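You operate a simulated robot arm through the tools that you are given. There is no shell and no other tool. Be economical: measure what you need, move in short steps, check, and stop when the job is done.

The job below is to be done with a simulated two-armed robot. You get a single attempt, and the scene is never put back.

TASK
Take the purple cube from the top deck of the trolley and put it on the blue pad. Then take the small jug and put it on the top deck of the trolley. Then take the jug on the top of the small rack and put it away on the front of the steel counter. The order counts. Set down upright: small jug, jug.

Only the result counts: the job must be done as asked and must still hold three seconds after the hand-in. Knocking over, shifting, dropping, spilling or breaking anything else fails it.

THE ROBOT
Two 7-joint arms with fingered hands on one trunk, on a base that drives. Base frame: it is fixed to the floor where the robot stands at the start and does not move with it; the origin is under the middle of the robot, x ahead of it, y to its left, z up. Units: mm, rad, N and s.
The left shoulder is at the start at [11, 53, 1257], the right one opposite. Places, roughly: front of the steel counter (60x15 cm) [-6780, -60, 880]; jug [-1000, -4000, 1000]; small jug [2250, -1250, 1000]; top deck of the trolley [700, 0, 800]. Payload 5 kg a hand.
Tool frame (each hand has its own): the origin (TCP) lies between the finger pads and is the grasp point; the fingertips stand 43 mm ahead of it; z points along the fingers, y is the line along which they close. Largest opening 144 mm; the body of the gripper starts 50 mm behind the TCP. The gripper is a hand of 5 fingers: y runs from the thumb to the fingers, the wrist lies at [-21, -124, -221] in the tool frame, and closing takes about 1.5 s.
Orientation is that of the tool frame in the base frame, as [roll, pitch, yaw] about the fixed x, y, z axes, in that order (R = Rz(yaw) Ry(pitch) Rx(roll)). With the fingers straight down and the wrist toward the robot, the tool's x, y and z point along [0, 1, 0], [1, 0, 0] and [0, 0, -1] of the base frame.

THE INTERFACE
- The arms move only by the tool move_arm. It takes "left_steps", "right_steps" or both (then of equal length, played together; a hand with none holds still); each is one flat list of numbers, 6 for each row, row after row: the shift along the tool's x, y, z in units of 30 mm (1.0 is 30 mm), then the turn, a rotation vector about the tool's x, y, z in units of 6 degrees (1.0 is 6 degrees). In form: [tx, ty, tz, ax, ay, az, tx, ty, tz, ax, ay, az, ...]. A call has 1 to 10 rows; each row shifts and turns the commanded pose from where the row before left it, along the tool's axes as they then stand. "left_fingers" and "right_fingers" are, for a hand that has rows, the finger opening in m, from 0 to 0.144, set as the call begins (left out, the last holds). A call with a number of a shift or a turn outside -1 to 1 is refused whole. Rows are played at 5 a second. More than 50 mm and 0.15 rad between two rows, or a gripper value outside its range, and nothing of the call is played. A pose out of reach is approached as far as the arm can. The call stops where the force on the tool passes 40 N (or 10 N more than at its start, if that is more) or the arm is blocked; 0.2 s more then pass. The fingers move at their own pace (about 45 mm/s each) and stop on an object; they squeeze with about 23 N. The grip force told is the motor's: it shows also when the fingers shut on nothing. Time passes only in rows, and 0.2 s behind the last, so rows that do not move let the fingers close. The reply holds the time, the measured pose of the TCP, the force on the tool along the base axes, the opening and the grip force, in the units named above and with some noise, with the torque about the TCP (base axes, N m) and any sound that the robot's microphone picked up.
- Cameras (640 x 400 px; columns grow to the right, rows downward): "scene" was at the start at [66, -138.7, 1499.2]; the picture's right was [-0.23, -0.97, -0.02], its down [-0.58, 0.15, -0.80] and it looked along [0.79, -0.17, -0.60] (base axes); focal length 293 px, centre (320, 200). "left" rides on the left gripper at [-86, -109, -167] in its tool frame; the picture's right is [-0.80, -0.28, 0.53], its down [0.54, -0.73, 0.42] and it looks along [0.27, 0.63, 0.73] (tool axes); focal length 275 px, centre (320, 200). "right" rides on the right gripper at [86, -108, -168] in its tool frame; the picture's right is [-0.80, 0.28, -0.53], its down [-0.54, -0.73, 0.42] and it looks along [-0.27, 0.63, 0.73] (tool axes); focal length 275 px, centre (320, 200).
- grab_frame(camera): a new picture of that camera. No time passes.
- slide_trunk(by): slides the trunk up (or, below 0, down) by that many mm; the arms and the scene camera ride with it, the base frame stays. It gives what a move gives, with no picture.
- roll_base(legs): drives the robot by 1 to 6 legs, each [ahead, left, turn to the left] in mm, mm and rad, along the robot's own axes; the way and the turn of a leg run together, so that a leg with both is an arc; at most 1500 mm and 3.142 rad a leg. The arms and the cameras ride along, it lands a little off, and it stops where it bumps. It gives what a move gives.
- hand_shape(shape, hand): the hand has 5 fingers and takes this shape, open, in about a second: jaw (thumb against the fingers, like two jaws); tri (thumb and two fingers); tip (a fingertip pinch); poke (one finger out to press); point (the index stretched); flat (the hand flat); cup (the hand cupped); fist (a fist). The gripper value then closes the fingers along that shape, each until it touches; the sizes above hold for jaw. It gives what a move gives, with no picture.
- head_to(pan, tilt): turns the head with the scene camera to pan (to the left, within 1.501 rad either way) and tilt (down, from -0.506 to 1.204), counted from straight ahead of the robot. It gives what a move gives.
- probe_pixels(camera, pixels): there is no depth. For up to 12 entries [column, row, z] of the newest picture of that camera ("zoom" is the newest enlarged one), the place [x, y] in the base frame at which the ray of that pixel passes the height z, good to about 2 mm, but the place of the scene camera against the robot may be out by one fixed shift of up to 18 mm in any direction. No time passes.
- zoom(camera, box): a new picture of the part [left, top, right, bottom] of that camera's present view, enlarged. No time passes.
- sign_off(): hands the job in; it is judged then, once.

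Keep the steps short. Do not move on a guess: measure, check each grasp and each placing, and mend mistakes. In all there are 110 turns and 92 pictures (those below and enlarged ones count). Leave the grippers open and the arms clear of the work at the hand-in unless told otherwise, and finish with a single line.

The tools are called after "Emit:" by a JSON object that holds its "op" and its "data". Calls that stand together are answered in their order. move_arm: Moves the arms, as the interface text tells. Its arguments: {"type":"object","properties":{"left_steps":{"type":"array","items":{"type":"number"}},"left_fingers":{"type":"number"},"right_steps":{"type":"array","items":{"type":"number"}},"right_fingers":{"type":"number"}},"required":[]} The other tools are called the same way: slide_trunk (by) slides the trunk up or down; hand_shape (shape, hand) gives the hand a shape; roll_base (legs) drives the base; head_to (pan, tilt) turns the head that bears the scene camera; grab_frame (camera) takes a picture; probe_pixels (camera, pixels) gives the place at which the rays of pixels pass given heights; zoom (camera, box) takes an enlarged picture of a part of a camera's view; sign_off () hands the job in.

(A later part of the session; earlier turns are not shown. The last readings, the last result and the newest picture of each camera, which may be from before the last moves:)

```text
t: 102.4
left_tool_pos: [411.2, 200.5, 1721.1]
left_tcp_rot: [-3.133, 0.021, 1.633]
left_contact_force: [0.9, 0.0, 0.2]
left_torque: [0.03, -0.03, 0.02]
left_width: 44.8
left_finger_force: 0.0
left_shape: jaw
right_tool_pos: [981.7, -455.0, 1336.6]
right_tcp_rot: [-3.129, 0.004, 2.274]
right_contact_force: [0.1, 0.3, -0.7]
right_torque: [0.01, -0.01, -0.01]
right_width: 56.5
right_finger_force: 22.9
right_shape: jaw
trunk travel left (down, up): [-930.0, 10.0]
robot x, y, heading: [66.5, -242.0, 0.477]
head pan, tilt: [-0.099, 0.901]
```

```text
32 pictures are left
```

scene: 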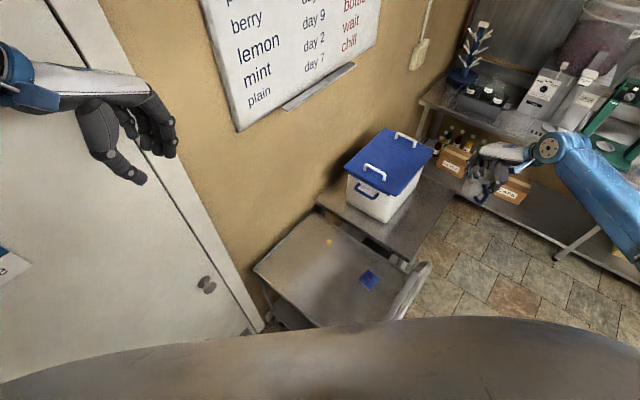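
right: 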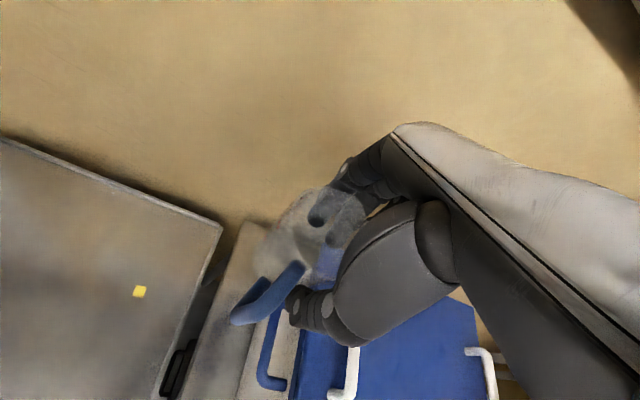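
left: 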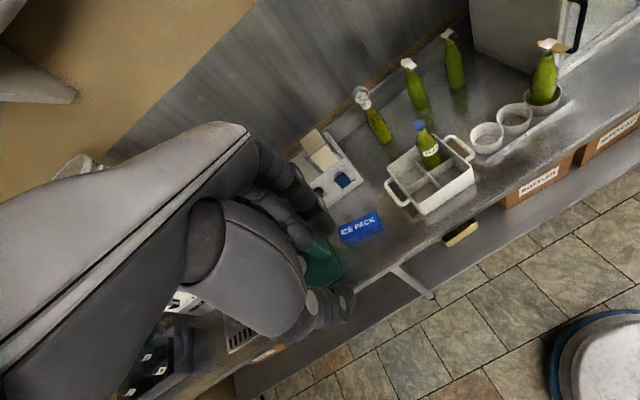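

The turn stopped just short as "blocked". I'll check whether the trolley moved by probing the pad and the yellow cube.

Emit:
{"op": "zoom", "data": {"camera": "scene", "box": [240, 200, 460, 340]}}

Emit:
{"op": "probe_pixels", "data": {"camera": "scene", "pixels": [[330, 242, 810], [369, 280, 812], [330, 213, 800], [255, 268, 800], [395, 318, 800], [400, 263, 800], [425, 270, 1000], [400, 312, 1000], [300, 325, 800]]}}

```text
2.86 times, centred on (350, 270) of scene
```

zoom: 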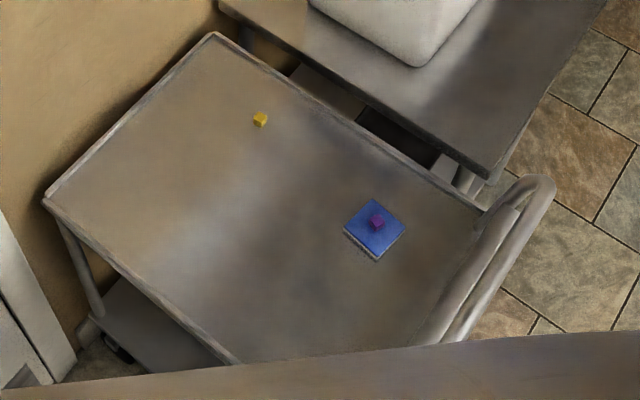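

```text
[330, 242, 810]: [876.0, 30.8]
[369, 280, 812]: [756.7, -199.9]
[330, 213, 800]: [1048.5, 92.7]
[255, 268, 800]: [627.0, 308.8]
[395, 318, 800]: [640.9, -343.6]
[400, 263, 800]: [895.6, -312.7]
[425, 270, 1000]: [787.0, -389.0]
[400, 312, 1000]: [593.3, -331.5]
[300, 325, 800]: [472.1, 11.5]
```

Everything on the trolley is unchanged and the cube is still on the pad. The free spot is (680, 60). I'll carry the jug there at this height with the right arm, in two runs.

Emit:
{"op": "move_arm", "data": {"right_steps": [0.98, 0.17, 0, 0, 0, 0, 0.98, 0.17, 0, 0, 0, 0, 0.98, 0.17, 0, 0, 0, 0, 0.98, 0.17, 0, 0, 0, 0, 0.98, 0.17, 0, 0, 0, 0, 0.98, 0.17, 0, 0, 0, 0, 0.98, 0.17, 0, 0, 0, 0, 0.98, 0.17, 0, 0, 0, 0, 0.98, 0.17, 0, 0, 0, 0, 0.98, 0.17, 0, 0, 0, 0]}}

Emit:
{"op": "move_arm", "data": {"right_steps": [0.98, 0.17, 0, 0, 0, 0, 0.98, 0.17, 0, 0, 0, 0, 0.98, 0.17, 0, 0, 0, 0, 0.98, 0.17, 0, 0, 0, 0, 0.98, 0.17, 0, 0, 0, 0, 0.98, 0.17, 0, 0, 0, 0, 0.98, 0.17, 0, 0, 0, 0, 0.98, 0.17, 0, 0, 0, 0, 0.98, 0.17, 0, 0, 0, 0, 0, 0, 0, 0, 0, 0]}}

Emit:
{"op": "grab_frame", "data": {"camera": "scene"}}

```text
t: 104.6
left_tool_pos: [410.9, 200.2, 1721.0]
left_tcp_rot: [-3.132, 0.021, 1.632]
left_contact_force: [0.0, 0.3, -0.7]
left_torque: [0.0, 0.0, -0.02]
left_width: 44.8
left_finger_force: 0.1
left_shape: jaw
right_tool_pos: [829.8, -196.6, 1334.5]
right_tcp_rot: [-3.13, 0.004, 2.273]
right_contact_force: [-0.2, -0.4, -0.5]
right_torque: [0.01, -0.01, -0.02]
right_width: 56.5
right_finger_force: 23.3
right_shape: jaw
trunk travel left (down, up): [-930.0, 10.0]
robot x, y, heading: [67.4, -245.0, 0.473]
head pan, tilt: [-0.099, 0.901]
```

```text
t: 106.8
left_tool_pos: [412.1, 200.4, 1721.6]
left_tcp_rot: [-3.132, 0.02, 1.634]
left_contact_force: [1.3, -0.3, -0.9]
left_torque: [0.0, 0.02, 0.02]
left_width: 44.7
left_finger_force: 0.1
left_shape: jaw
right_tool_pos: [697.2, 32.9, 1332.4]
right_tcp_rot: [-3.131, 0.003, 2.274]
right_contact_force: [0.1, -0.6, -0.9]
right_torque: [0.01, -0.03, -0.01]
right_width: 56.5
right_finger_force: 22.7
right_shape: jaw
trunk travel left (down, up): [-930.0, 10.0]
robot x, y, heading: [68.7, -243.3, 0.469]
head pan, tilt: [-0.099, 0.901]
```

```text
30 pictures are left
```

scene: 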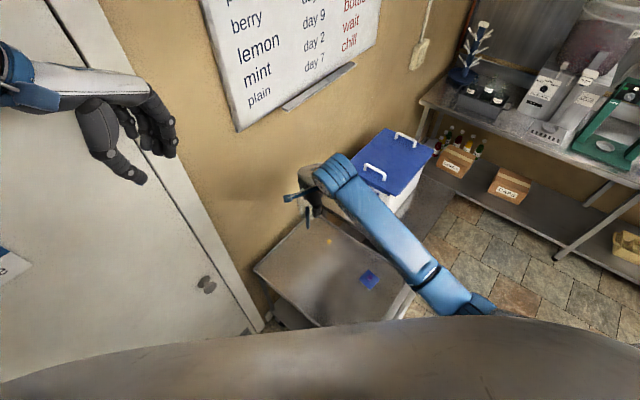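

The hand is over the trolley at (697,33). I'll lower the trunk 300 mm (jug bottom to ≈955), then check the views.

Emit:
{"op": "slide_trunk", "data": {"by": -300}}

Emit:
{"op": "grab_frame", "data": {"camera": "scene"}}

Emit:
{"op": "grab_frame", "data": {"camera": "right"}}

```text
t: 109.8
left_tool_pos: [411.9, 200.2, 1422.6]
left_tcp_rot: [-3.132, 0.022, 1.633]
left_contact_force: [-0.9, 0.7, 0.3]
left_torque: [-0.03, 0.0, -0.01]
left_width: 44.7
left_finger_force: 0.1
left_shape: jaw
right_tool_pos: [697.3, 33.7, 1032.1]
right_tcp_rot: [-3.128, 0.002, 2.272]
right_contact_force: [1.0, -0.1, -0.6]
right_torque: [-0.04, 0.0, 0.02]
right_width: 56.7
right_finger_force: 23.1
right_shape: jaw
trunk travel left (down, up): [-630.0, 310.0]
robot x, y, heading: [66.1, -246.6, 0.475]
head pan, tilt: [-0.099, 0.901]
```

```text
29 pictures are left
```

scene: 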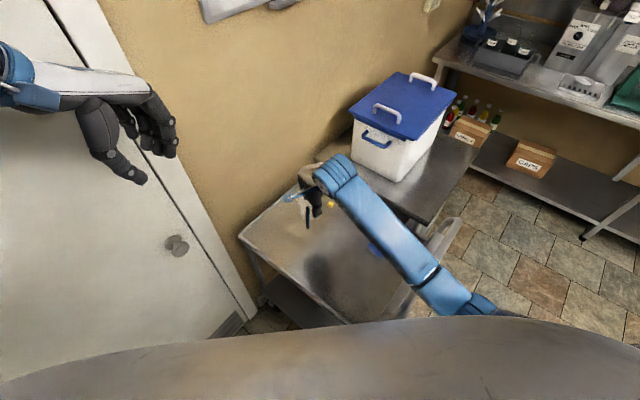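

```text
28 pictures are left
```

right: 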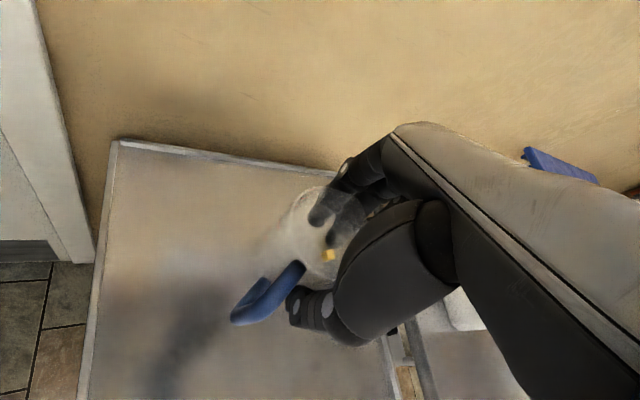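

The deck below is free; the yellow cube at (328,255) is only seen through the jug, 170 mm further on. I'll descend 130 mm by arm.

Emit:
{"op": "move_arm", "data": {"right_steps": [0, 0, 0.9, 0, 0, 0, 0, 0, 0.9, 0, 0, 0, 0, 0, 0.9, 0, 0, 0, 0, 0, 0.9, 0, 0, 0, 0, 0, 0.8, 0, 0, 0, 0, 0, 0, 0, 0, 0]}}

Emit:
{"op": "move_arm", "data": {"right_steps": [0, 0, 0.15, 0, 0, 0, 0, 0, 0.15, 0, 0, 0, 0, 0, 0.1, 0, 0, 0, 0, 0, 0.1, 0, 0, 0]}}

Emit:
{"op": "grab_frame", "data": {"camera": "right"}}

```text
t: 111.2
left_tool_pos: [413.2, 200.2, 1420.5]
left_tcp_rot: [-3.134, 0.02, 1.632]
left_contact_force: [0.2, -0.9, -0.3]
left_torque: [-0.02, -0.01, -0.03]
left_width: 44.8
left_finger_force: 0.1
left_shape: jaw
right_tool_pos: [696.5, 34.3, 898.0]
right_tcp_rot: [-3.13, 0.002, 2.273]
right_contact_force: [0.2, 0.5, -0.1]
right_torque: [0.0, -0.01, 0.02]
right_width: 56.9
right_finger_force: 22.9
right_shape: jaw
trunk travel left (down, up): [-630.0, 310.0]
robot x, y, heading: [66.2, -243.8, 0.471]
head pan, tilt: [-0.099, 0.901]
```

```text
t: 112.2
left_tool_pos: [412.6, 198.7, 1422.3]
left_tcp_rot: [-3.133, 0.021, 1.632]
left_contact_force: [0.1, -0.7, -0.1]
left_torque: [-0.03, 0.0, -0.04]
left_width: 44.8
left_finger_force: 0.0
left_shape: jaw
right_tool_pos: [697.0, 31.9, 885.7]
right_tcp_rot: [-3.129, 0.003, 2.274]
right_contact_force: [0.3, 0.2, -0.1]
right_torque: [0.0, -0.04, -0.03]
right_width: 56.4
right_finger_force: 23.0
right_shape: jaw
trunk travel left (down, up): [-630.0, 310.0]
robot x, y, heading: [69.5, -243.3, 0.471]
head pan, tilt: [-0.099, 0.901]
```

```text
27 pictures are left
```

right: 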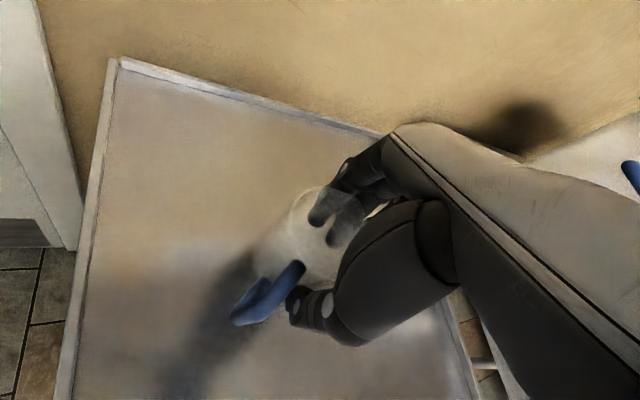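

No contact yet at z 886. I'll go on down in 2 mm steps until the force shows.

Emit:
{"op": "move_arm", "data": {"right_steps": [0, 0, 0.08, 0, 0, 0, 0, 0, 0.08, 0, 0, 0, 0, 0, 0.08, 0, 0, 0, 0, 0, 0, 0, 0, 0]}}

Emit:
{"op": "move_arm", "data": {"right_steps": [0, 0, 0.08, 0, 0, 0, 0, 0, 0.08, 0, 0, 0, 0, 0, 0, 0, 0, 0]}}

```text
t: 113.2
left_tool_pos: [412.2, 199.7, 1421.2]
left_tcp_rot: [-3.131, 0.019, 1.633]
left_contact_force: [0.8, -0.3, 0.2]
left_torque: [-0.02, -0.02, 0.01]
left_width: 44.8
left_finger_force: 0.0
left_shape: jaw
right_tool_pos: [696.7, 33.2, 879.2]
right_tcp_rot: [-3.129, 0.002, 2.274]
right_contact_force: [-0.3, -0.4, -0.8]
right_torque: [0.0, -0.03, 0.03]
right_width: 56.5
right_finger_force: 23.0
right_shape: jaw
trunk travel left (down, up): [-630.0, 310.0]
robot x, y, heading: [67.4, -240.5, 0.471]
head pan, tilt: [-0.099, 0.901]
```

```text
t: 114.0
left_tool_pos: [412.5, 198.8, 1421.9]
left_tcp_rot: [-3.133, 0.022, 1.636]
left_contact_force: [0.4, 0.4, -0.1]
left_torque: [-0.01, 0.04, -0.02]
left_width: 45.0
left_finger_force: 0.0
left_shape: jaw
right_tool_pos: [696.8, 31.1, 873.7]
right_tcp_rot: [-3.13, 0.002, 2.272]
right_contact_force: [-0.3, -0.7, -0.1]
right_torque: [0.0, -0.02, 0.03]
right_width: 56.2
right_finger_force: 23.2
right_shape: jaw
trunk travel left (down, up): [-630.0, 310.0]
robot x, y, heading: [68.4, -243.8, 0.474]
head pan, tilt: [-0.099, 0.901]
```

Emit:
{"op": "move_arm", "data": {"right_steps": [0, 0, 0.08, 0, 0, 0, 0, 0, 0.08, 0, 0, 0, 0, 0, 0, 0, 0, 0]}}

Emit:
{"op": "move_arm", "data": {"right_steps": [0, 0, 0.08, 0, 0, 0, 0, 0, 0.08, 0, 0, 0, 0, 0, 0, 0, 0, 0]}}

Emit:
{"op": "zoom", "data": {"camera": "right", "box": [200, 160, 380, 340]}}

```text
t: 114.8
left_tool_pos: [412.8, 200.0, 1420.8]
left_tcp_rot: [-3.133, 0.021, 1.634]
left_contact_force: [1.3, -0.9, -0.6]
left_torque: [-0.02, -0.04, 0.0]
left_width: 44.5
left_finger_force: 0.1
left_shape: jaw
right_tool_pos: [697.1, 31.9, 869.8]
right_tcp_rot: [-3.132, 0.002, 2.273]
right_contact_force: [-0.4, -0.2, -0.1]
right_torque: [0.02, -0.05, -0.02]
right_width: 56.4
right_finger_force: 22.5
right_shape: jaw
trunk travel left (down, up): [-630.0, 310.0]
robot x, y, heading: [65.9, -241.6, 0.473]
head pan, tilt: [-0.099, 0.901]
```

```text
t: 115.6
left_tool_pos: [412.5, 199.6, 1420.3]
left_tcp_rot: [-3.133, 0.022, 1.633]
left_contact_force: [-0.6, -0.2, -0.4]
left_torque: [-0.02, -0.03, -0.01]
left_width: 44.7
left_finger_force: 0.1
left_shape: jaw
right_tool_pos: [696.2, 32.3, 863.8]
right_tcp_rot: [-3.131, 0.001, 2.275]
right_contact_force: [-0.1, -0.1, -0.7]
right_torque: [0.05, -0.02, 0.0]
right_width: 56.3
right_finger_force: 22.9
right_shape: jaw
trunk travel left (down, up): [-630.0, 310.0]
robot x, y, heading: [62.7, -243.3, 0.47]
head pan, tilt: [-0.099, 0.901]
```

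```text
2.22 times, centred on (290, 250) of right
```

zoom: 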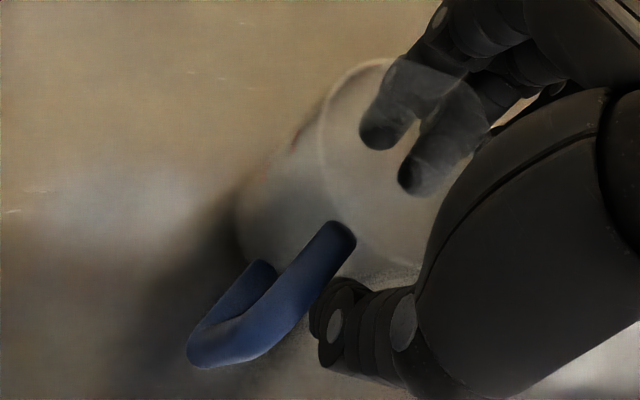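

The shadow is closing in, but there's no contact yet. I'll continue in the same small steps.

Emit:
{"op": "move_arm", "data": {"right_steps": [0, 0, 0.08, 0, 0, 0, 0, 0, 0.08, 0, 0, 0, 0, 0, 0, 0, 0, 0]}}

Emit:
{"op": "move_arm", "data": {"right_steps": [0, 0, 0.08, 0, 0, 0, 0, 0, 0.08, 0, 0, 0, 0, 0, 0, 0, 0, 0]}}

```text
t: 116.4
left_tool_pos: [413.1, 199.4, 1422.4]
left_tcp_rot: [-3.133, 0.021, 1.634]
left_contact_force: [0.6, 0.8, -0.2]
left_torque: [-0.01, 0.0, 0.04]
left_width: 44.6
left_finger_force: 0.1
left_shape: jaw
right_tool_pos: [695.5, 30.8, 860.3]
right_tcp_rot: [-3.127, 0.001, 2.273]
right_contact_force: [-1.0, -0.1, -0.2]
right_torque: [0.0, 0.01, -0.03]
right_width: 56.5
right_finger_force: 23.6
right_shape: jaw
trunk travel left (down, up): [-630.0, 310.0]
robot x, y, heading: [65.8, -241.5, 0.472]
head pan, tilt: [-0.099, 0.901]
```

```text
t: 117.2
left_tool_pos: [413.2, 199.8, 1422.0]
left_tcp_rot: [-3.134, 0.02, 1.632]
left_contact_force: [-0.2, 0.0, -0.2]
left_torque: [-0.01, 0.0, 0.01]
left_width: 44.9
left_finger_force: 0.0
left_shape: jaw
right_tool_pos: [698.9, 31.2, 857.7]
right_tcp_rot: [-3.131, 0.001, 2.273]
right_contact_force: [0.9, 1.0, 0.2]
right_torque: [-0.03, 0.0, -0.03]
right_width: 56.5
right_finger_force: 23.3
right_shape: jaw
trunk travel left (down, up): [-630.0, 310.0]
robot x, y, heading: [67.6, -244.2, 0.478]
head pan, tilt: [-0.099, 0.901]
```

Emit:
{"op": "move_arm", "data": {"right_steps": [0, 0, 0.08, 0, 0, 0, 0, 0, 0.08, 0, 0, 0, 0, 0, 0, 0, 0, 0]}}

Emit:
{"op": "move_arm", "data": {"right_steps": [0, 0, 0.06, 0, 0, 0, 0, 0, 0.06, 0, 0, 0, 0, 0, 0, 0, 0, 0]}}

Emit:
{"op": "zoom", "data": {"camera": "right", "box": [200, 160, 380, 340]}}

```text
t: 118.0
left_tool_pos: [410.6, 200.5, 1421.0]
left_tcp_rot: [-3.135, 0.02, 1.634]
left_contact_force: [0.1, -0.2, 0.2]
left_torque: [-0.02, -0.04, 0.04]
left_width: 44.9
left_finger_force: 0.0
left_shape: jaw
right_tool_pos: [696.0, 33.1, 853.3]
right_tcp_rot: [-3.133, 0.004, 2.272]
right_contact_force: [5.0, -2.2, 18.9]
right_torque: [-0.02, -0.14, -0.05]
right_width: 56.9
right_finger_force: 23.6
right_shape: jaw
trunk travel left (down, up): [-630.0, 310.0]
robot x, y, heading: [66.8, -238.7, 0.472]
head pan, tilt: [-0.099, 0.901]
```

```text
t: 118.8
left_tool_pos: [410.7, 200.5, 1422.5]
left_tcp_rot: [-3.134, 0.02, 1.633]
left_contact_force: [0.3, 0.3, -0.4]
left_torque: [-0.01, -0.01, 0.01]
left_width: 44.7
left_finger_force: 0.0
left_shape: jaw
right_tool_pos: [694.8, 32.4, 848.3]
right_tcp_rot: [-3.132, 0.003, 2.272]
right_contact_force: [8.0, -0.4, 26.0]
right_torque: [0.32, -0.45, -0.05]
right_width: 57.2
right_finger_force: 23.9
right_shape: jaw
trunk travel left (down, up): [-630.0, 310.0]
robot x, y, heading: [65.6, -243.5, 0.472]
head pan, tilt: [-0.099, 0.901]
```

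```text
2.22 times, centred on (290, 250) of right
```

zoom: 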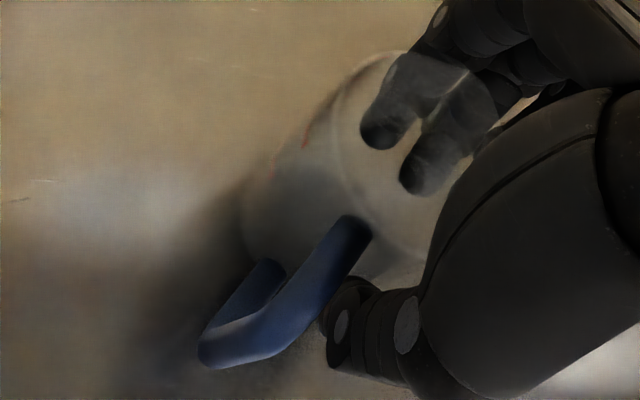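

The jug has touched down (19–26 N). I'll ease up 4 mm and open the fingers gently to 110 mm.

Emit:
{"op": "move_arm", "data": {"right_steps": [0, 0, -0.15, 0, 0, 0, 0, 0, 0, 0, 0, 0]}}

Emit:
{"op": "move_arm", "data": {"right_steps": [0, 0, 0, 0, 0, 0, 0, 0, 0, 0, 0, 0, 0, 0, 0, 0, 0, 0, 0, 0, 0, 0, 0, 0, 0, 0, 0, 0, 0, 0], "right_fingers": 0.12}}

Emit:
{"op": "grab_frame", "data": {"camera": "right"}}

```text
t: 119.4
left_tool_pos: [410.9, 201.6, 1420.9]
left_tcp_rot: [-3.133, 0.021, 1.634]
left_contact_force: [0.2, -0.2, -0.1]
left_torque: [0.0, -0.01, -0.02]
left_width: 44.8
left_finger_force: 0.0
left_shape: jaw
right_tool_pos: [693.1, 33.6, 850.7]
right_tcp_rot: [-3.127, 0.005, 2.274]
right_contact_force: [0.3, 0.6, -0.3]
right_torque: [-0.03, -0.01, 0.01]
right_width: 53.5
right_finger_force: 22.8
right_shape: jaw
trunk travel left (down, up): [-630.0, 310.0]
robot x, y, heading: [65.8, -244.6, 0.472]
head pan, tilt: [-0.099, 0.901]
```

```text
t: 120.6
left_tool_pos: [410.4, 200.4, 1421.3]
left_tcp_rot: [-3.135, 0.021, 1.635]
left_contact_force: [0.6, -0.3, 0.4]
left_torque: [0.0, 0.02, -0.02]
left_width: 44.7
left_finger_force: 0.0
left_shape: jaw
right_tool_pos: [693.1, 33.1, 852.4]
right_tcp_rot: [-3.13, 0.004, 2.272]
right_contact_force: [0.3, 0.5, -0.5]
right_torque: [-0.02, 0.02, 0.02]
right_width: 119.9
right_finger_force: 0.1
right_shape: jaw
trunk travel left (down, up): [-630.0, 310.0]
robot x, y, heading: [65.6, -247.9, 0.473]
head pan, tilt: [-0.099, 0.901]
```

```text
24 pictures are left
```

right: 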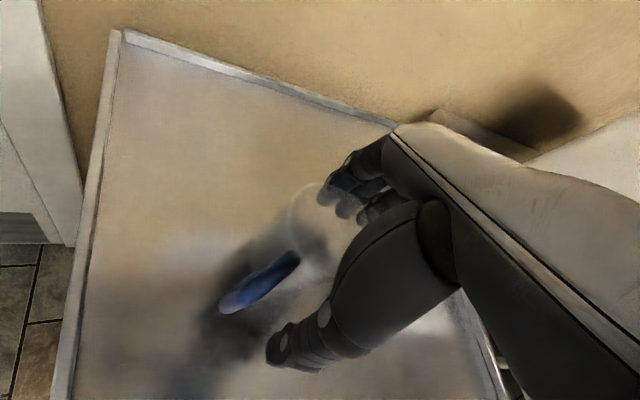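

The fingers are free. I'll enlarge the jug to check that it stands upright before lifting.

Emit:
{"op": "zoom", "data": {"camera": "right", "box": [190, 150, 390, 350]}}

```text
2.00 times, centred on (290, 250) of right
```

zoom: 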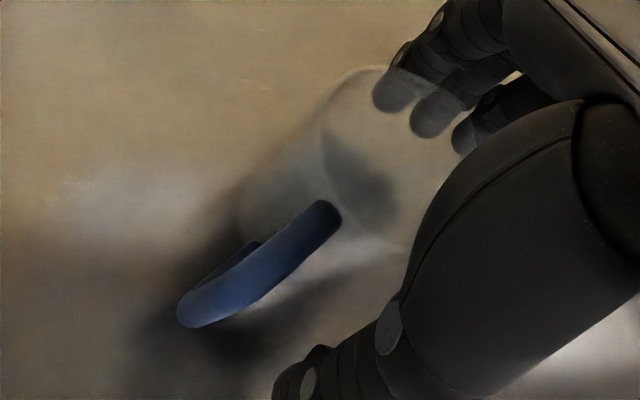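

It appears upright with thumb and fingers clear. I'll open fully, lift straight up and look again.

Emit:
{"op": "move_arm", "data": {"right_steps": [0, 0, 0, 0, 0, 0, 0, 0, 0, 0, 0, 0, 0, 0, -0.4, 0, 0, 0, 0, 0, -0.6, 0, 0, 0, 0, 0, -0.9, 0, 0, 0, 0, 0, -0.9, 0, 0, 0, 0, 0, -0.9, 0, 0, 0, 0, 0, -0.9, 0, 0, 0, 0, 0, -0.9, 0, 0, 0, 0, 0, -0.9, 0, 0, 0], "right_fingers": 0.144}}

Emit:
{"op": "zoom", "data": {"camera": "right", "box": [130, 170, 390, 390]}}

```text
t: 122.8
left_tool_pos: [410.6, 199.8, 1421.6]
left_tcp_rot: [-3.135, 0.02, 1.634]
left_contact_force: [0.0, -0.3, -1.0]
left_torque: [-0.03, 0.03, 0.01]
left_width: 44.9
left_finger_force: 0.0
left_shape: jaw
right_tool_pos: [693.3, 35.0, 1046.7]
right_tcp_rot: [-3.131, 0.005, 2.272]
right_contact_force: [-0.8, -0.5, -0.5]
right_torque: [0.02, 0.04, 0.01]
right_width: 143.7
right_finger_force: 0.0
right_shape: jaw
trunk travel left (down, up): [-630.0, 310.0]
robot x, y, heading: [65.7, -242.3, 0.47]
head pan, tilt: [-0.099, 0.901]
```

```text
1.82 times, centred on (260, 280) of right
```

zoom: 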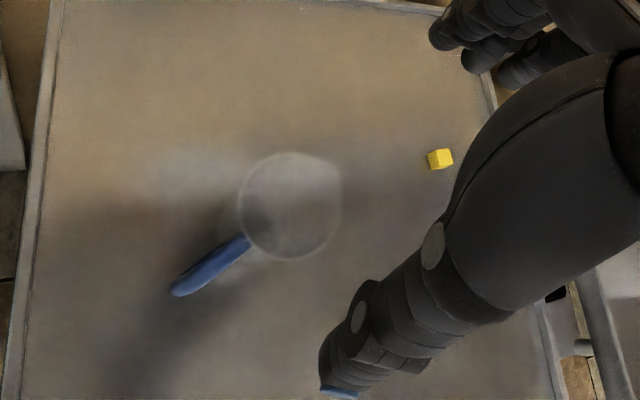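

The small jug stands upright on the trolley deck, clear of everything. Next is the big jug on the small rack. I'll back off from the trolley, turn to face -y and drive toward (-300,-2500).

Emit:
{"op": "roll_base", "data": {"legs": [[-357, 114, 0], [0, 0, -2.04], [1400, 0, 0], [700, 0, 0]]}}

Emit:
{"op": "head_to", "data": {"pan": -0.35, "tilt": 0.4}}

Emit:
{"op": "grab_frame", "data": {"camera": "scene"}}

```text
t: 140.1
left_tool_pos: [-43.4, -2931.2, 1420.2]
left_tcp_rot: [-3.134, 0.023, -0.415]
left_contact_force: [-0.1, 0.3, -0.3]
left_torque: [-0.04, -0.02, 0.01]
left_width: 44.9
left_finger_force: 0.0
left_shape: jaw
right_tool_pos: [-321.6, -3106.1, 1044.6]
right_tcp_rot: [-3.128, 0.006, 0.225]
right_contact_force: [0.3, 0.1, 0.7]
right_torque: [-0.06, 0.01, -0.03]
right_width: 143.8
right_finger_force: 0.1
right_shape: jaw
trunk travel left (down, up): [-630.0, 310.0]
robot x, y, heading: [-281.5, -2420.2, -1.574]
head pan, tilt: [-0.099, 0.901]
```

```text
t: 141.0
left_tool_pos: [-45.0, -2931.9, 1419.5]
left_tcp_rot: [-3.132, 0.026, -0.415]
left_contact_force: [-1.1, -0.9, 0.5]
left_torque: [0.0, 0.01, 0.01]
left_width: 44.9
left_finger_force: 0.1
left_shape: jaw
right_tool_pos: [-322.1, -3108.2, 1043.0]
right_tcp_rot: [-3.126, 0.003, 0.224]
right_contact_force: [0.1, -0.2, 0.3]
right_torque: [-0.01, 0.0, 0.03]
right_width: 144.0
right_finger_force: 0.1
right_shape: jaw
trunk travel left (down, up): [-630.0, 310.0]
robot x, y, heading: [-278.8, -2414.5, -1.575]
head pan, tilt: [-0.351, 0.4]
```

```text
21 pictures are left
```

scene: 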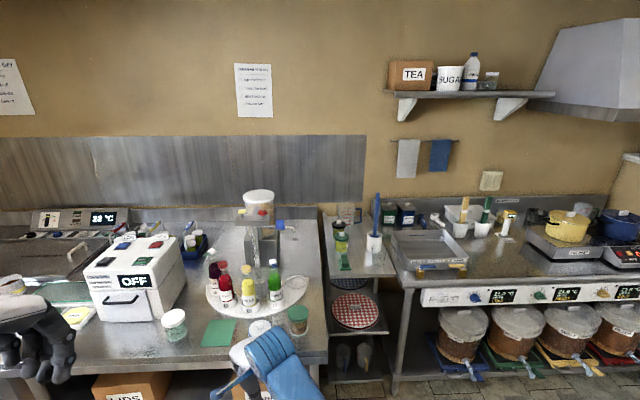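

The small rack is at (360,250). I'll enlarge its top to pick out the jug.

Emit:
{"op": "zoom", "data": {"camera": "scene", "box": [290, 180, 430, 290]}}

Emit:
{"op": "probe_pixels", "data": {"camera": "scene", "pixels": [[349, 218, 900], [349, 218, 1000], [327, 275, 880], [395, 275, 880], [330, 370, 0], [322, 215, 880], [325, 345, 880], [392, 385, 0]]}}

```text
3.64 times, centred on (360, 235) of scene
```

zoom: 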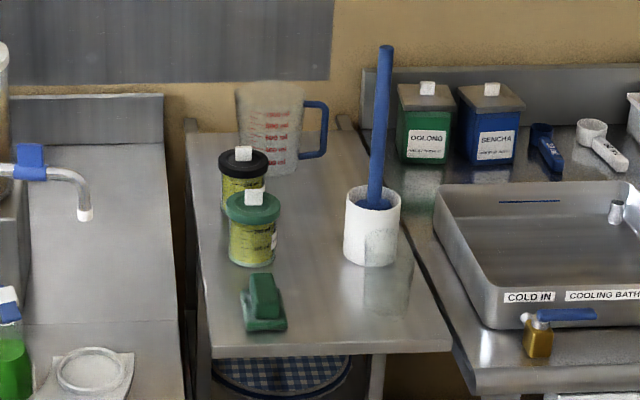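

```text
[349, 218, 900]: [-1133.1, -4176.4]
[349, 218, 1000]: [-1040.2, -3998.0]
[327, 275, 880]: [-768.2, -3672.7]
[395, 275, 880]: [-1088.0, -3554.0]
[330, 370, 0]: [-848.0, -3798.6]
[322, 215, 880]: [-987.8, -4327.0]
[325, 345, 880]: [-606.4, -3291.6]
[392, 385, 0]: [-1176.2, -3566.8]
```

The jug stands at the back of the rack, its handle pointing to -x, with two jars in front of it and a pot with a tall blue stick beside it. I'll raise the trunk and drive closer at x≈-950, turned so the left shoulder leads.

Emit:
{"op": "slide_trunk", "data": {"by": 250}}

Emit:
{"op": "roll_base", "data": {"legs": [[0, -670, 0], [450, 0, 0], [0, 0, -0.5]]}}

Emit:
{"op": "head_to", "data": {"pan": 0.3, "tilt": 0.75}}

Emit:
{"op": "grab_frame", "data": {"camera": "scene"}}

```text
t: 143.6
left_tool_pos: [-43.5, -2933.3, 1670.0]
left_tcp_rot: [-3.132, 0.024, -0.414]
left_contact_force: [0.4, -0.8, 0.0]
left_torque: [-0.02, 0.01, -0.01]
left_width: 44.9
left_finger_force: 0.0
left_shape: jaw
right_tool_pos: [-321.2, -3107.1, 1294.0]
right_tcp_rot: [-3.127, 0.004, 0.225]
right_contact_force: [-0.1, 0.9, 0.2]
right_torque: [0.03, -0.02, -0.02]
right_width: 143.9
right_finger_force: 0.2
right_shape: jaw
trunk travel left (down, up): [-880.0, 60.0]
robot x, y, heading: [-282.7, -2420.0, -1.574]
head pan, tilt: [-0.351, 0.4]
```

```text
t: 151.1
left_tool_pos: [-985.9, -3440.4, 1671.6]
left_tcp_rot: [-3.137, 0.025, -0.919]
left_contact_force: [-0.5, 0.4, 0.1]
left_torque: [0.0, 0.03, 0.04]
left_width: 44.8
left_finger_force: 0.0
left_shape: jaw
right_tool_pos: [-1313.4, -3460.7, 1295.5]
right_tcp_rot: [-3.127, 0.005, -0.276]
right_contact_force: [0.2, -0.5, -0.3]
right_torque: [0.0, 0.04, 0.0]
right_width: 143.6
right_finger_force: 0.0
right_shape: jaw
trunk travel left (down, up): [-880.0, 60.0]
robot x, y, heading: [-950.1, -2873.7, -2.077]
head pan, tilt: [-0.351, 0.4]
```

```text
t: 152.1
left_tool_pos: [-989.2, -3442.8, 1669.3]
left_tcp_rot: [-3.131, 0.025, -0.918]
left_contact_force: [-0.4, -0.1, -0.7]
left_torque: [-0.01, -0.02, 0.0]
left_width: 44.7
left_finger_force: 0.0
left_shape: jaw
right_tool_pos: [-1315.8, -3461.0, 1293.9]
right_tcp_rot: [-3.126, 0.002, -0.28]
right_contact_force: [0.3, -0.7, -0.2]
right_torque: [0.0, 0.02, -0.01]
right_width: 143.8
right_finger_force: 0.1
right_shape: jaw
trunk travel left (down, up): [-880.0, 60.0]
robot x, y, heading: [-949.8, -2877.8, -2.079]
head pan, tilt: [0.3, 0.75]
```

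```text
19 pictures are left
```

scene: 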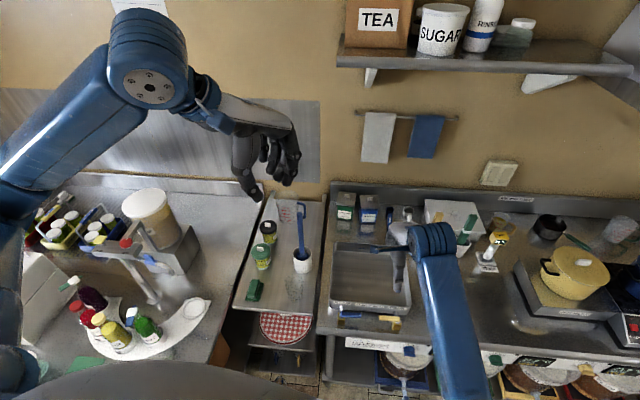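

Emit:
{"op": "zoom", "data": {"camera": "scene", "box": [220, 170, 340, 300]}}

Emit:
{"op": "probe_pixels", "data": {"camera": "scene", "pixels": [[290, 212, 950], [301, 203, 1150], [302, 265, 900], [265, 262, 900], [268, 230, 980], [234, 306, 900], [308, 312, 900], [320, 200, 900], [268, 195, 900]]}}

```text
3.08 times, centred on (280, 235) of scene
```

zoom: 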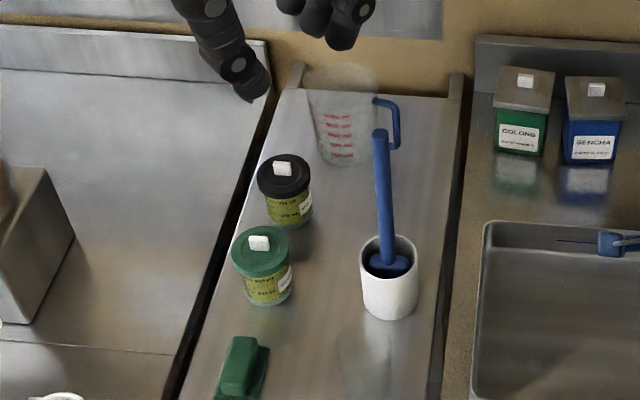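

```text
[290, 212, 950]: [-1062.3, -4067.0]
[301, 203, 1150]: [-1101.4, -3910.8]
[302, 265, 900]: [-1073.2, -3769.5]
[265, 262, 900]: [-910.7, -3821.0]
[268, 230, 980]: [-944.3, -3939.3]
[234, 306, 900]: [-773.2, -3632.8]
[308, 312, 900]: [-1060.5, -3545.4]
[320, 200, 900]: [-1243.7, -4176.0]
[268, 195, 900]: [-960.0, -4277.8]
```

The jug is at about (-1050,-4060) and the stick's top at z≈1195 near (-1080,-3790). I'll open and turn the left hand, raise and retract the right hand, then drive to (-940,-3160).

Emit:
{"op": "move_arm", "data": {"left_steps": [0, 0, 0, 0, 0, -0.98, 0, 0, 0, 0, 0, -0.98, 0, 0, 0, 0, 0, -0.98, 0, 0, 0, 0, 0, -0.98, 0, 0, 0, 0, 0, -0.98, 0, 0, 0, 0, 0, -0.98, 0, 0, 0, 0, 0, 0, 0, 0, 0, 0, 0, 0, 0, 0, 0, 0, 0, 0, 0, 0, 0, 0, 0, 0], "left_fingers": 0.144, "right_steps": [0, -0.5, -0.85, 0, 0, 0, 0, -0.5, -0.85, 0, 0, 0, 0, -0.5, -0.85, 0, 0, 0, 0, -0.5, -0.85, 0, 0, 0, 0, -0.5, -0.85, 0, 0, 0, 0, -0.5, -0.85, 0, 0, 0, 0, -0.5, -0.85, 0, 0, 0, 0, -0.5, -0.85, 0, 0, 0, 0, -0.5, -0.85, 0, 0, 0, 0, -0.5, -0.85, 0, 0, 0]}}

Emit:
{"op": "roll_base", "data": {"legs": [[244, 147, 0]]}}

Emit:
{"op": "slide_trunk", "data": {"by": -250}}

Emit:
{"op": "grab_frame", "data": {"camera": "left"}}

```text
t: 154.3
left_tool_pos: [-998.5, -3447.3, 1673.0]
left_tcp_rot: [-3.12, 0.012, -0.304]
left_contact_force: [-0.7, 0.6, 0.0]
left_torque: [-0.08, -0.06, 0.01]
left_width: 143.4
left_finger_force: 0.1
left_shape: jaw
left hand out of reach, approached as far as the arm can: row 3, 4
right_tool_pos: [-1283.3, -3314.9, 1554.3]
right_tcp_rot: [-3.126, 0.003, -0.281]
right_contact_force: [-1.2, 0.3, -0.1]
right_torque: [-0.04, -0.07, 0.03]
right_width: 143.9
right_finger_force: 0.0
right_shape: jaw
trunk travel left (down, up): [-880.0, 60.0]
robot x, y, heading: [-949.9, -2878.6, -2.075]
head pan, tilt: [0.3, 0.75]
```

```text
t: 156.3
left_tool_pos: [-988.3, -3728.9, 1675.0]
left_tcp_rot: [-3.123, 0.013, -0.308]
left_contact_force: [0.4, 1.5, 0.3]
left_torque: [-0.09, -0.04, 0.02]
left_width: 143.4
left_finger_force: 0.0
left_shape: jaw
right_tool_pos: [-1272.6, -3598.8, 1555.9]
right_tcp_rot: [-3.132, 0.004, -0.282]
right_contact_force: [-0.4, 1.1, 0.2]
right_torque: [-0.06, 0.01, -0.02]
right_width: 143.8
right_finger_force: 0.1
right_shape: jaw
trunk travel left (down, up): [-880.0, 60.0]
robot x, y, heading: [-943.3, -3166.8, -2.089]
head pan, tilt: [0.3, 0.75]
```

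```text
t: 158.9
left_tool_pos: [-987.8, -3735.9, 1422.4]
left_tcp_rot: [-3.12, 0.014, -0.308]
left_contact_force: [-0.6, -0.1, 0.2]
left_torque: [-0.01, 0.01, 0.02]
left_width: 143.6
left_finger_force: 0.0
left_shape: jaw
right_tool_pos: [-1272.4, -3603.6, 1304.0]
right_tcp_rot: [-3.127, 0.002, -0.284]
right_contact_force: [-0.3, 0.3, -0.6]
right_torque: [-0.02, -0.01, -0.02]
right_width: 143.9
right_finger_force: 0.0
right_shape: jaw
trunk travel left (down, up): [-630.0, 310.0]
robot x, y, heading: [-940.9, -3164.2, -2.087]
head pan, tilt: [0.3, 0.75]
```

```text
17 pictures are left
```

left: 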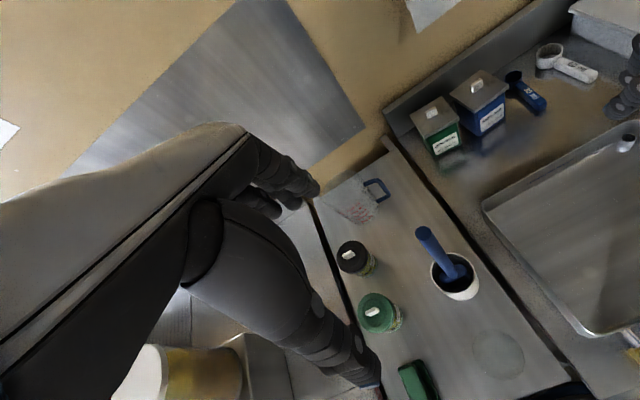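

The left camera sees the jug at (350,195). I'll enlarge it for measuring.

Emit:
{"op": "zoom", "data": {"camera": "left", "box": [290, 130, 490, 290]}}

```text
2.50 times, centred on (390, 210) of left
```

zoom: 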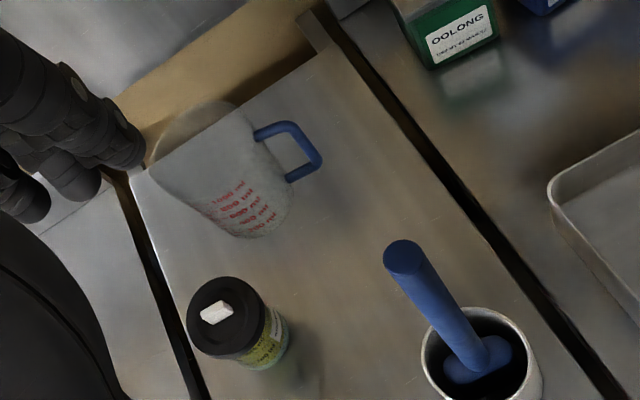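

Emit:
{"op": "probe_pixels", "data": {"camera": "zoom", "pixels": [[200, 148, 1000], [200, 148, 1040], [253, 207, 880], [253, 207, 900], [318, 160, 980], [258, 132, 1000], [290, 178, 940], [147, 185, 1020], [252, 237, 880], [405, 255, 1180], [470, 350, 960], [210, 310, 980]]}}

```text
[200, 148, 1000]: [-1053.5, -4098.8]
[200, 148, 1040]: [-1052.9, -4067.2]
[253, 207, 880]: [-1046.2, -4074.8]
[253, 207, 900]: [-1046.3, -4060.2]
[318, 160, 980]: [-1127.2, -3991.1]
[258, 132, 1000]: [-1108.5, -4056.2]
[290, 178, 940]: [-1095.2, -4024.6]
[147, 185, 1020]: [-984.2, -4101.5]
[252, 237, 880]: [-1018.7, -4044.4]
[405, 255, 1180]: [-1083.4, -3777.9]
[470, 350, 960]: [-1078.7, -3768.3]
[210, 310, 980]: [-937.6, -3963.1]
```

The jug centre is at (-1048,-4070), its top z≈1035, and the handle points toward (-x,+y). I'll grip across it at yaw -0.785, with the wrist coming over the black jar. First I'll rotate and descend to z 1300, then go over the jug.

Emit:
{"op": "move_arm", "data": {"left_steps": [0, 0, 0.8, 0, 0, 0.91, 0, 0, 0.8, 0, 0, 0.91, 0, 0, 0.8, 0, 0, 0.91, 0, 0, 0.8, 0, 0, 0.91, 0, 0, 0.8, 0, 0, 0.91, 0.588, 0.843, 0, 0, 0, 0, 0.588, 0.843, 0, 0, 0, 0, 0.588, 0.843, 0, 0, 0, 0, 0.588, 0.843, 0, 0, 0, 0, 0.588, 0.843, 0, 0, 0, 0]}}

Emit:
{"op": "move_arm", "data": {"left_steps": [0.588, 0.843, 0, 0, 0, 0, 0.588, 0.843, 0, 0, 0, 0, 0.588, 0.843, 0, 0, 0, 0, 0.588, 0.843, 0, 0, 0, 0, 0.588, 0.843, 0, 0, 0, 0, 0.588, 0.843, 0, 0, 0, 0, 0, 0, 0, 0, 0, 0]}}

Emit:
{"op": "grab_frame", "data": {"camera": "left"}}

```text
t: 161.1
left_tool_pos: [-1021.7, -3896.6, 1299.8]
left_tcp_rot: [-3.124, 0.022, -0.781]
left_contact_force: [0.2, 0.1, 0.7]
left_torque: [0.03, -0.01, -0.04]
left_width: 143.7
left_finger_force: 0.1
left_shape: jaw
left hand out of reach, approached as far as the arm can: row 1, 2
right_tool_pos: [-1274.4, -3605.0, 1301.8]
right_tcp_rot: [-3.127, 0.003, -0.283]
right_contact_force: [-0.4, -0.5, 0.0]
right_torque: [0.04, -0.02, -0.02]
right_width: 144.0
right_finger_force: 0.1
right_shape: jaw
trunk travel left (down, up): [-630.0, 310.0]
robot x, y, heading: [-942.9, -3165.4, -2.078]
head pan, tilt: [0.3, 0.75]
```

```text
t: 162.7
left_tool_pos: [-1054.7, -4075.5, 1298.0]
left_tcp_rot: [-3.126, 0.024, -0.784]
left_contact_force: [-0.4, 0.0, 0.6]
left_torque: [0.01, 0.01, -0.03]
left_width: 143.8
left_finger_force: 0.0
left_shape: jaw
right_tool_pos: [-1273.4, -3603.2, 1304.3]
right_tcp_rot: [-3.127, 0.003, -0.284]
right_contact_force: [0.0, 0.4, 0.4]
right_torque: [-0.02, 0.04, 0.01]
right_width: 143.9
right_finger_force: 0.0
right_shape: jaw
trunk travel left (down, up): [-630.0, 310.0]
robot x, y, heading: [-945.9, -3165.3, -2.084]
head pan, tilt: [0.3, 0.75]
```

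```text
15 pictures are left
```

left: 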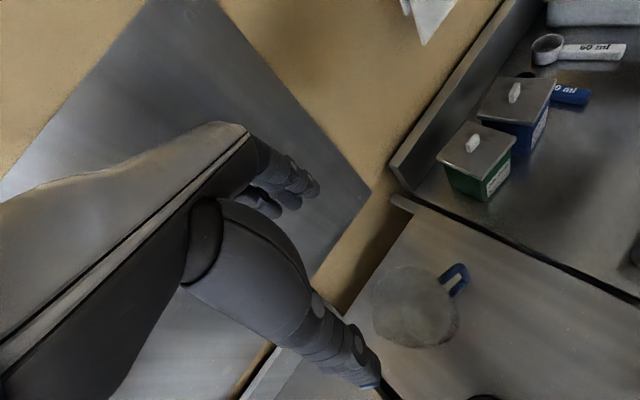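

I see the rim circle around (413,305) and the handle at (460,277). I'll probe these for the exact centre.

Emit:
{"op": "probe_pixels", "data": {"camera": "left", "pixels": [[407, 298, 1035], [372, 303, 1035], [418, 265, 1035], [452, 295, 1035], [385, 335, 1035], [435, 345, 885], [465, 268, 1000], [425, 325, 885]]}}

```text
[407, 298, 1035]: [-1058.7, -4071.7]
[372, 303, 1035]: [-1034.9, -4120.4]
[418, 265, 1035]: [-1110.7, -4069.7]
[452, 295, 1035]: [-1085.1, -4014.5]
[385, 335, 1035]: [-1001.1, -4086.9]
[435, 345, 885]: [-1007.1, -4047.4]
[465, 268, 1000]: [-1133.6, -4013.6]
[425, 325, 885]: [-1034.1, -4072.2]
```

The rim centre is (-1057,-4070), diameter ≈115, and the hand is at (-1055,-4075). I'll shift 4 mm and descend to just above the rim (TCP ≈1085).

Emit:
{"op": "move_arm", "data": {"left_steps": [-0.05, -0.12, 0.9, 0, 0, 0, 0, 0, 0.9, 0, 0, 0, 0, 0, 0.9, 0, 0, 0, 0, 0, 0.9, 0, 0, 0, 0, 0, 0.9, 0, 0, 0, 0, 0, 0.9, 0, 0, 0, 0, 0, 0.9, 0, 0, 0, 0, 0, 0.75, 0, 0, 0, 0, 0, 0, 0, 0, 0]}}

Emit:
{"op": "grab_frame", "data": {"camera": "left"}}

```text
t: 164.7
left_tool_pos: [-1053.8, -4065.2, 1082.4]
left_tcp_rot: [-3.127, 0.023, -0.784]
left_contact_force: [0.2, -0.4, -0.2]
left_torque: [0.0, -0.01, -0.04]
left_width: 144.0
left_finger_force: 0.1
left_shape: jaw
right_tool_pos: [-1273.3, -3603.1, 1303.5]
right_tcp_rot: [-3.127, 0.002, -0.283]
right_contact_force: [-0.3, -1.1, 0.6]
right_torque: [0.02, -0.01, 0.02]
right_width: 143.9
right_finger_force: 0.1
right_shape: jaw
trunk travel left (down, up): [-630.0, 310.0]
robot x, y, heading: [-941.6, -3168.1, -2.083]
head pan, tilt: [0.3, 0.75]
```

```text
14 pictures are left
```

left: 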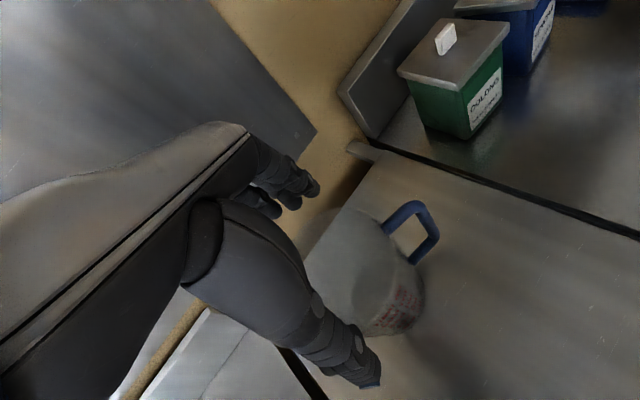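

The rim is centred between the thumb (370,380) and fingers (315,190). I'll correct 5 mm and descend slowly to TCP ≈1003.

Emit:
{"op": "move_arm", "data": {"left_steps": [0.12, 0.1, 0, 0, 0, 0, 0, 0, 0.4, 0, 0, 0, 0, 0, 0.4, 0, 0, 0, 0, 0, 0.4, 0, 0, 0, 0, 0, 0.4, 0, 0, 0, 0, 0, 0.4, 0, 0, 0, 0, 0, 0.4, 0, 0, 0, 0, 0, 0.25, 0, 0, 0, 0, 0, 0, 0, 0, 0]}}

Emit:
{"op": "grab_frame", "data": {"camera": "left"}}

```text
t: 166.7
left_tool_pos: [-1056.1, -4068.6, 1010.9]
left_tcp_rot: [-3.133, 0.021, -0.784]
left_contact_force: [-4.8, -0.6, 26.2]
left_torque: [0.01, 0.11, -0.07]
left_width: 144.1
left_finger_force: 0.1
left_shape: jaw
right_tool_pos: [-1272.1, -3600.8, 1306.0]
right_tcp_rot: [-3.13, 0.005, -0.283]
right_contact_force: [0.4, 0.7, 0.2]
right_torque: [-0.01, 0.05, 0.01]
right_width: 143.9
right_finger_force: 0.0
right_shape: jaw
trunk travel left (down, up): [-630.0, 310.0]
robot x, y, heading: [-946.8, -3163.6, -2.084]
head pan, tilt: [0.3, 0.75]
```

```text
13 pictures are left
```

left: 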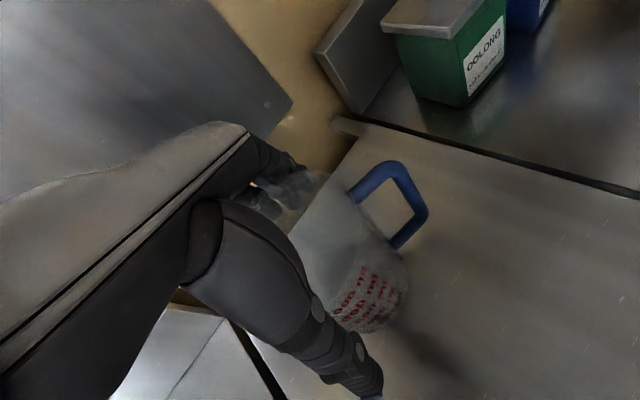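

There is 26 N of contact, so the palm is on the rim. I'll back up 8 mm and close.

Emit:
{"op": "move_arm", "data": {"left_steps": [0, 0, -0.3, 0, 0, 0, 0, 0, -0.1, 0, 0, 0, 0, 0, 0, 0, 0, 0]}}

Emit:
{"op": "move_arm", "data": {"left_steps": [0, 0, 0, 0, 0, 0, 0, 0, 0, 0, 0, 0, 0, 0, 0, 0, 0, 0, 0, 0, 0, 0, 0, 0, 0, 0, 0, 0, 0, 0, 0, 0, 0, 0, 0, 0, 0, 0, 0, 0, 0, 0], "left_fingers": 0.0}}

Emit:
{"op": "grab_frame", "data": {"camera": "left"}}

```text
t: 167.5
left_tool_pos: [-1053.6, -4070.2, 1017.3]
left_tcp_rot: [-3.125, 0.024, -0.783]
left_contact_force: [-0.1, 0.3, -1.1]
left_torque: [-0.05, -0.01, -0.01]
left_width: 143.9
left_finger_force: 0.0
left_shape: jaw
right_tool_pos: [-1273.7, -3605.0, 1302.7]
right_tcp_rot: [-3.127, 0.004, -0.281]
right_contact_force: [0.0, -0.5, -0.5]
right_torque: [0.0, 0.0, 0.01]
right_width: 143.9
right_finger_force: 0.1
right_shape: jaw
trunk travel left (down, up): [-630.0, 310.0]
robot x, y, heading: [-941.1, -3164.6, -2.083]
head pan, tilt: [0.3, 0.75]
```

```text
t: 169.1
left_tool_pos: [-1054.3, -4070.3, 1017.8]
left_tcp_rot: [-3.125, 0.023, -0.783]
left_contact_force: [0.8, 0.1, 0.9]
left_torque: [-0.04, -0.04, -0.02]
left_width: 118.4
left_finger_force: 23.0
left_shape: jaw
right_tool_pos: [-1273.9, -3603.4, 1304.5]
right_tcp_rot: [-3.126, 0.003, -0.282]
right_contact_force: [0.8, -0.8, 0.1]
right_torque: [0.01, -0.01, -0.01]
right_width: 143.9
right_finger_force: 0.0
right_shape: jaw
trunk travel left (down, up): [-630.0, 310.0]
robot x, y, heading: [-943.0, -3162.9, -2.085]
head pan, tilt: [0.3, 0.75]
```

```text
12 pictures are left
```

left: 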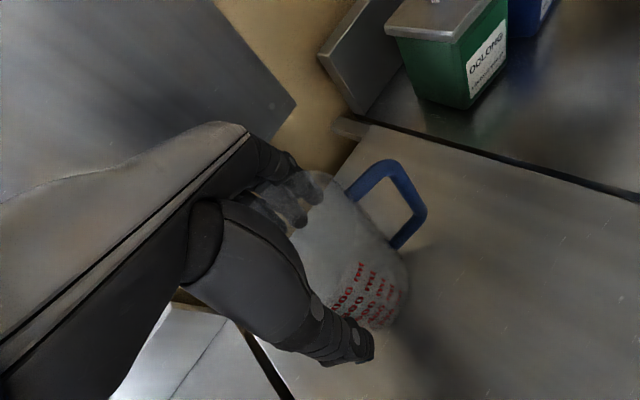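

It's gripped at 118 mm with 23 N. I'll lift 60 mm slowly and check the load and the picture.

Emit:
{"op": "move_arm", "data": {"left_steps": [0, 0, -0.2, 0, 0, 0, 0, 0, -0.4, 0, 0, 0, 0, 0, -0.6, 0, 0, 0, 0, 0, -0.8, 0, 0, 0, 0, 0, 0, 0, 0, 0]}}

Emit:
{"op": "grab_frame", "data": {"camera": "left"}}

```text
t: 170.3
left_tool_pos: [-1054.7, -4072.3, 1078.4]
left_tcp_rot: [-3.125, 0.024, -0.782]
left_contact_force: [0.5, -0.4, -0.7]
left_torque: [0.01, -0.03, -0.05]
left_width: 118.1
left_finger_force: 22.9
left_shape: jaw
right_tool_pos: [-1273.2, -3604.5, 1305.0]
right_tcp_rot: [-3.125, 0.003, -0.282]
right_contact_force: [0.5, -0.6, 0.0]
right_torque: [0.02, -0.04, 0.02]
right_width: 144.1
right_finger_force: 0.2
right_shape: jaw
trunk travel left (down, up): [-630.0, 310.0]
robot x, y, heading: [-945.0, -3165.7, -2.082]
head pan, tilt: [0.3, 0.75]
```

```text
11 pictures are left
```

left: 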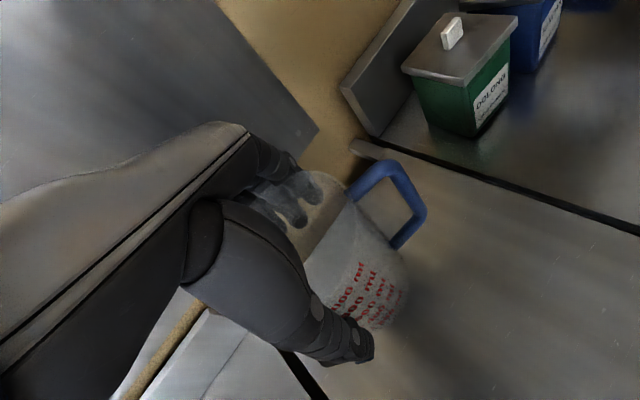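

The jug is lifted and level. I'll raise the trunk 305 mm so its bottom clears the blue stick (z≈1195), then drive 900 mm away from the rack.

Emit:
{"op": "slide_trunk", "data": {"by": 305}}

Emit:
{"op": "roll_base", "data": {"legs": [[-785, -441, 0], [0, 0, -1.06]]}}

Emit:
{"op": "head_to", "data": {"pan": -0.1, "tilt": 0.3}}

Emit:
{"op": "grab_frame", "data": {"camera": "scene"}}

```text
t: 173.3
left_tool_pos: [-1055.0, -4073.0, 1382.6]
left_tcp_rot: [-3.125, 0.023, -0.782]
left_contact_force: [0.1, 0.7, -1.1]
left_torque: [0.03, 0.01, -0.02]
left_width: 118.1
left_finger_force: 23.0
left_shape: jaw
right_tool_pos: [-1272.4, -3603.2, 1608.8]
right_tcp_rot: [-3.126, 0.003, -0.283]
right_contact_force: [-0.5, -0.3, -0.9]
right_torque: [0.02, 0.03, 0.02]
right_width: 144.0
right_finger_force: 0.0
right_shape: jaw
trunk travel left (down, up): [-935.0, 5.0]
robot x, y, heading: [-942.0, -3164.7, -2.085]
head pan, tilt: [0.3, 0.75]
```

```text
t: 180.8
left_tool_pos: [-1799.1, -2584.6, 1383.6]
left_tcp_rot: [-3.127, 0.023, -1.874]
left_contact_force: [0.0, 0.3, -1.8]
left_torque: [0.0, 0.01, 0.0]
left_width: 118.2
left_finger_force: 22.9
left_shape: jaw
right_tool_pos: [-1482.7, -2172.8, 1609.1]
right_tcp_rot: [-3.127, 0.005, -1.374]
right_contact_force: [0.5, 0.8, 0.4]
right_torque: [0.0, 0.01, 0.02]
right_width: 144.0
right_finger_force: 0.1
right_shape: jaw
trunk travel left (down, up): [-935.0, 5.0]
robot x, y, heading: [-936.5, -2263.9, 3.108]
head pan, tilt: [0.3, 0.75]
```

```text
t: 181.7
left_tool_pos: [-1797.6, -2584.0, 1381.7]
left_tcp_rot: [-3.128, 0.023, -1.874]
left_contact_force: [0.2, 0.0, -1.0]
left_torque: [0.0, 0.01, 0.0]
left_width: 118.0
left_finger_force: 23.6
left_shape: jaw
right_tool_pos: [-1483.3, -2172.5, 1609.3]
right_tcp_rot: [-3.126, 0.001, -1.374]
right_contact_force: [0.2, 0.0, 0.2]
right_torque: [0.0, 0.02, 0.0]
right_width: 144.1
right_finger_force: 0.0
right_shape: jaw
trunk travel left (down, up): [-935.0, 5.0]
robot x, y, heading: [-939.8, -2262.6, 3.107]
head pan, tilt: [-0.099, 0.3]
```

```text
10 pictures are left
```

scene: 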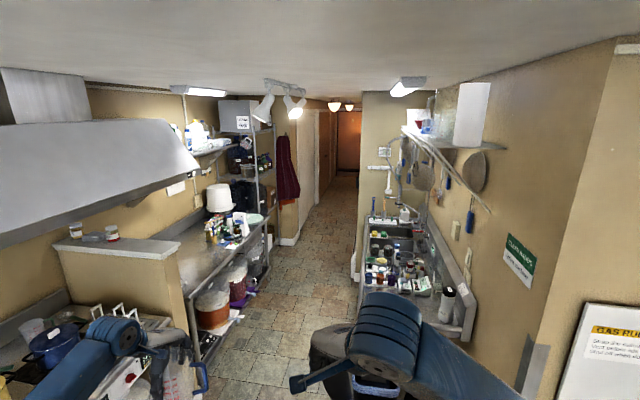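

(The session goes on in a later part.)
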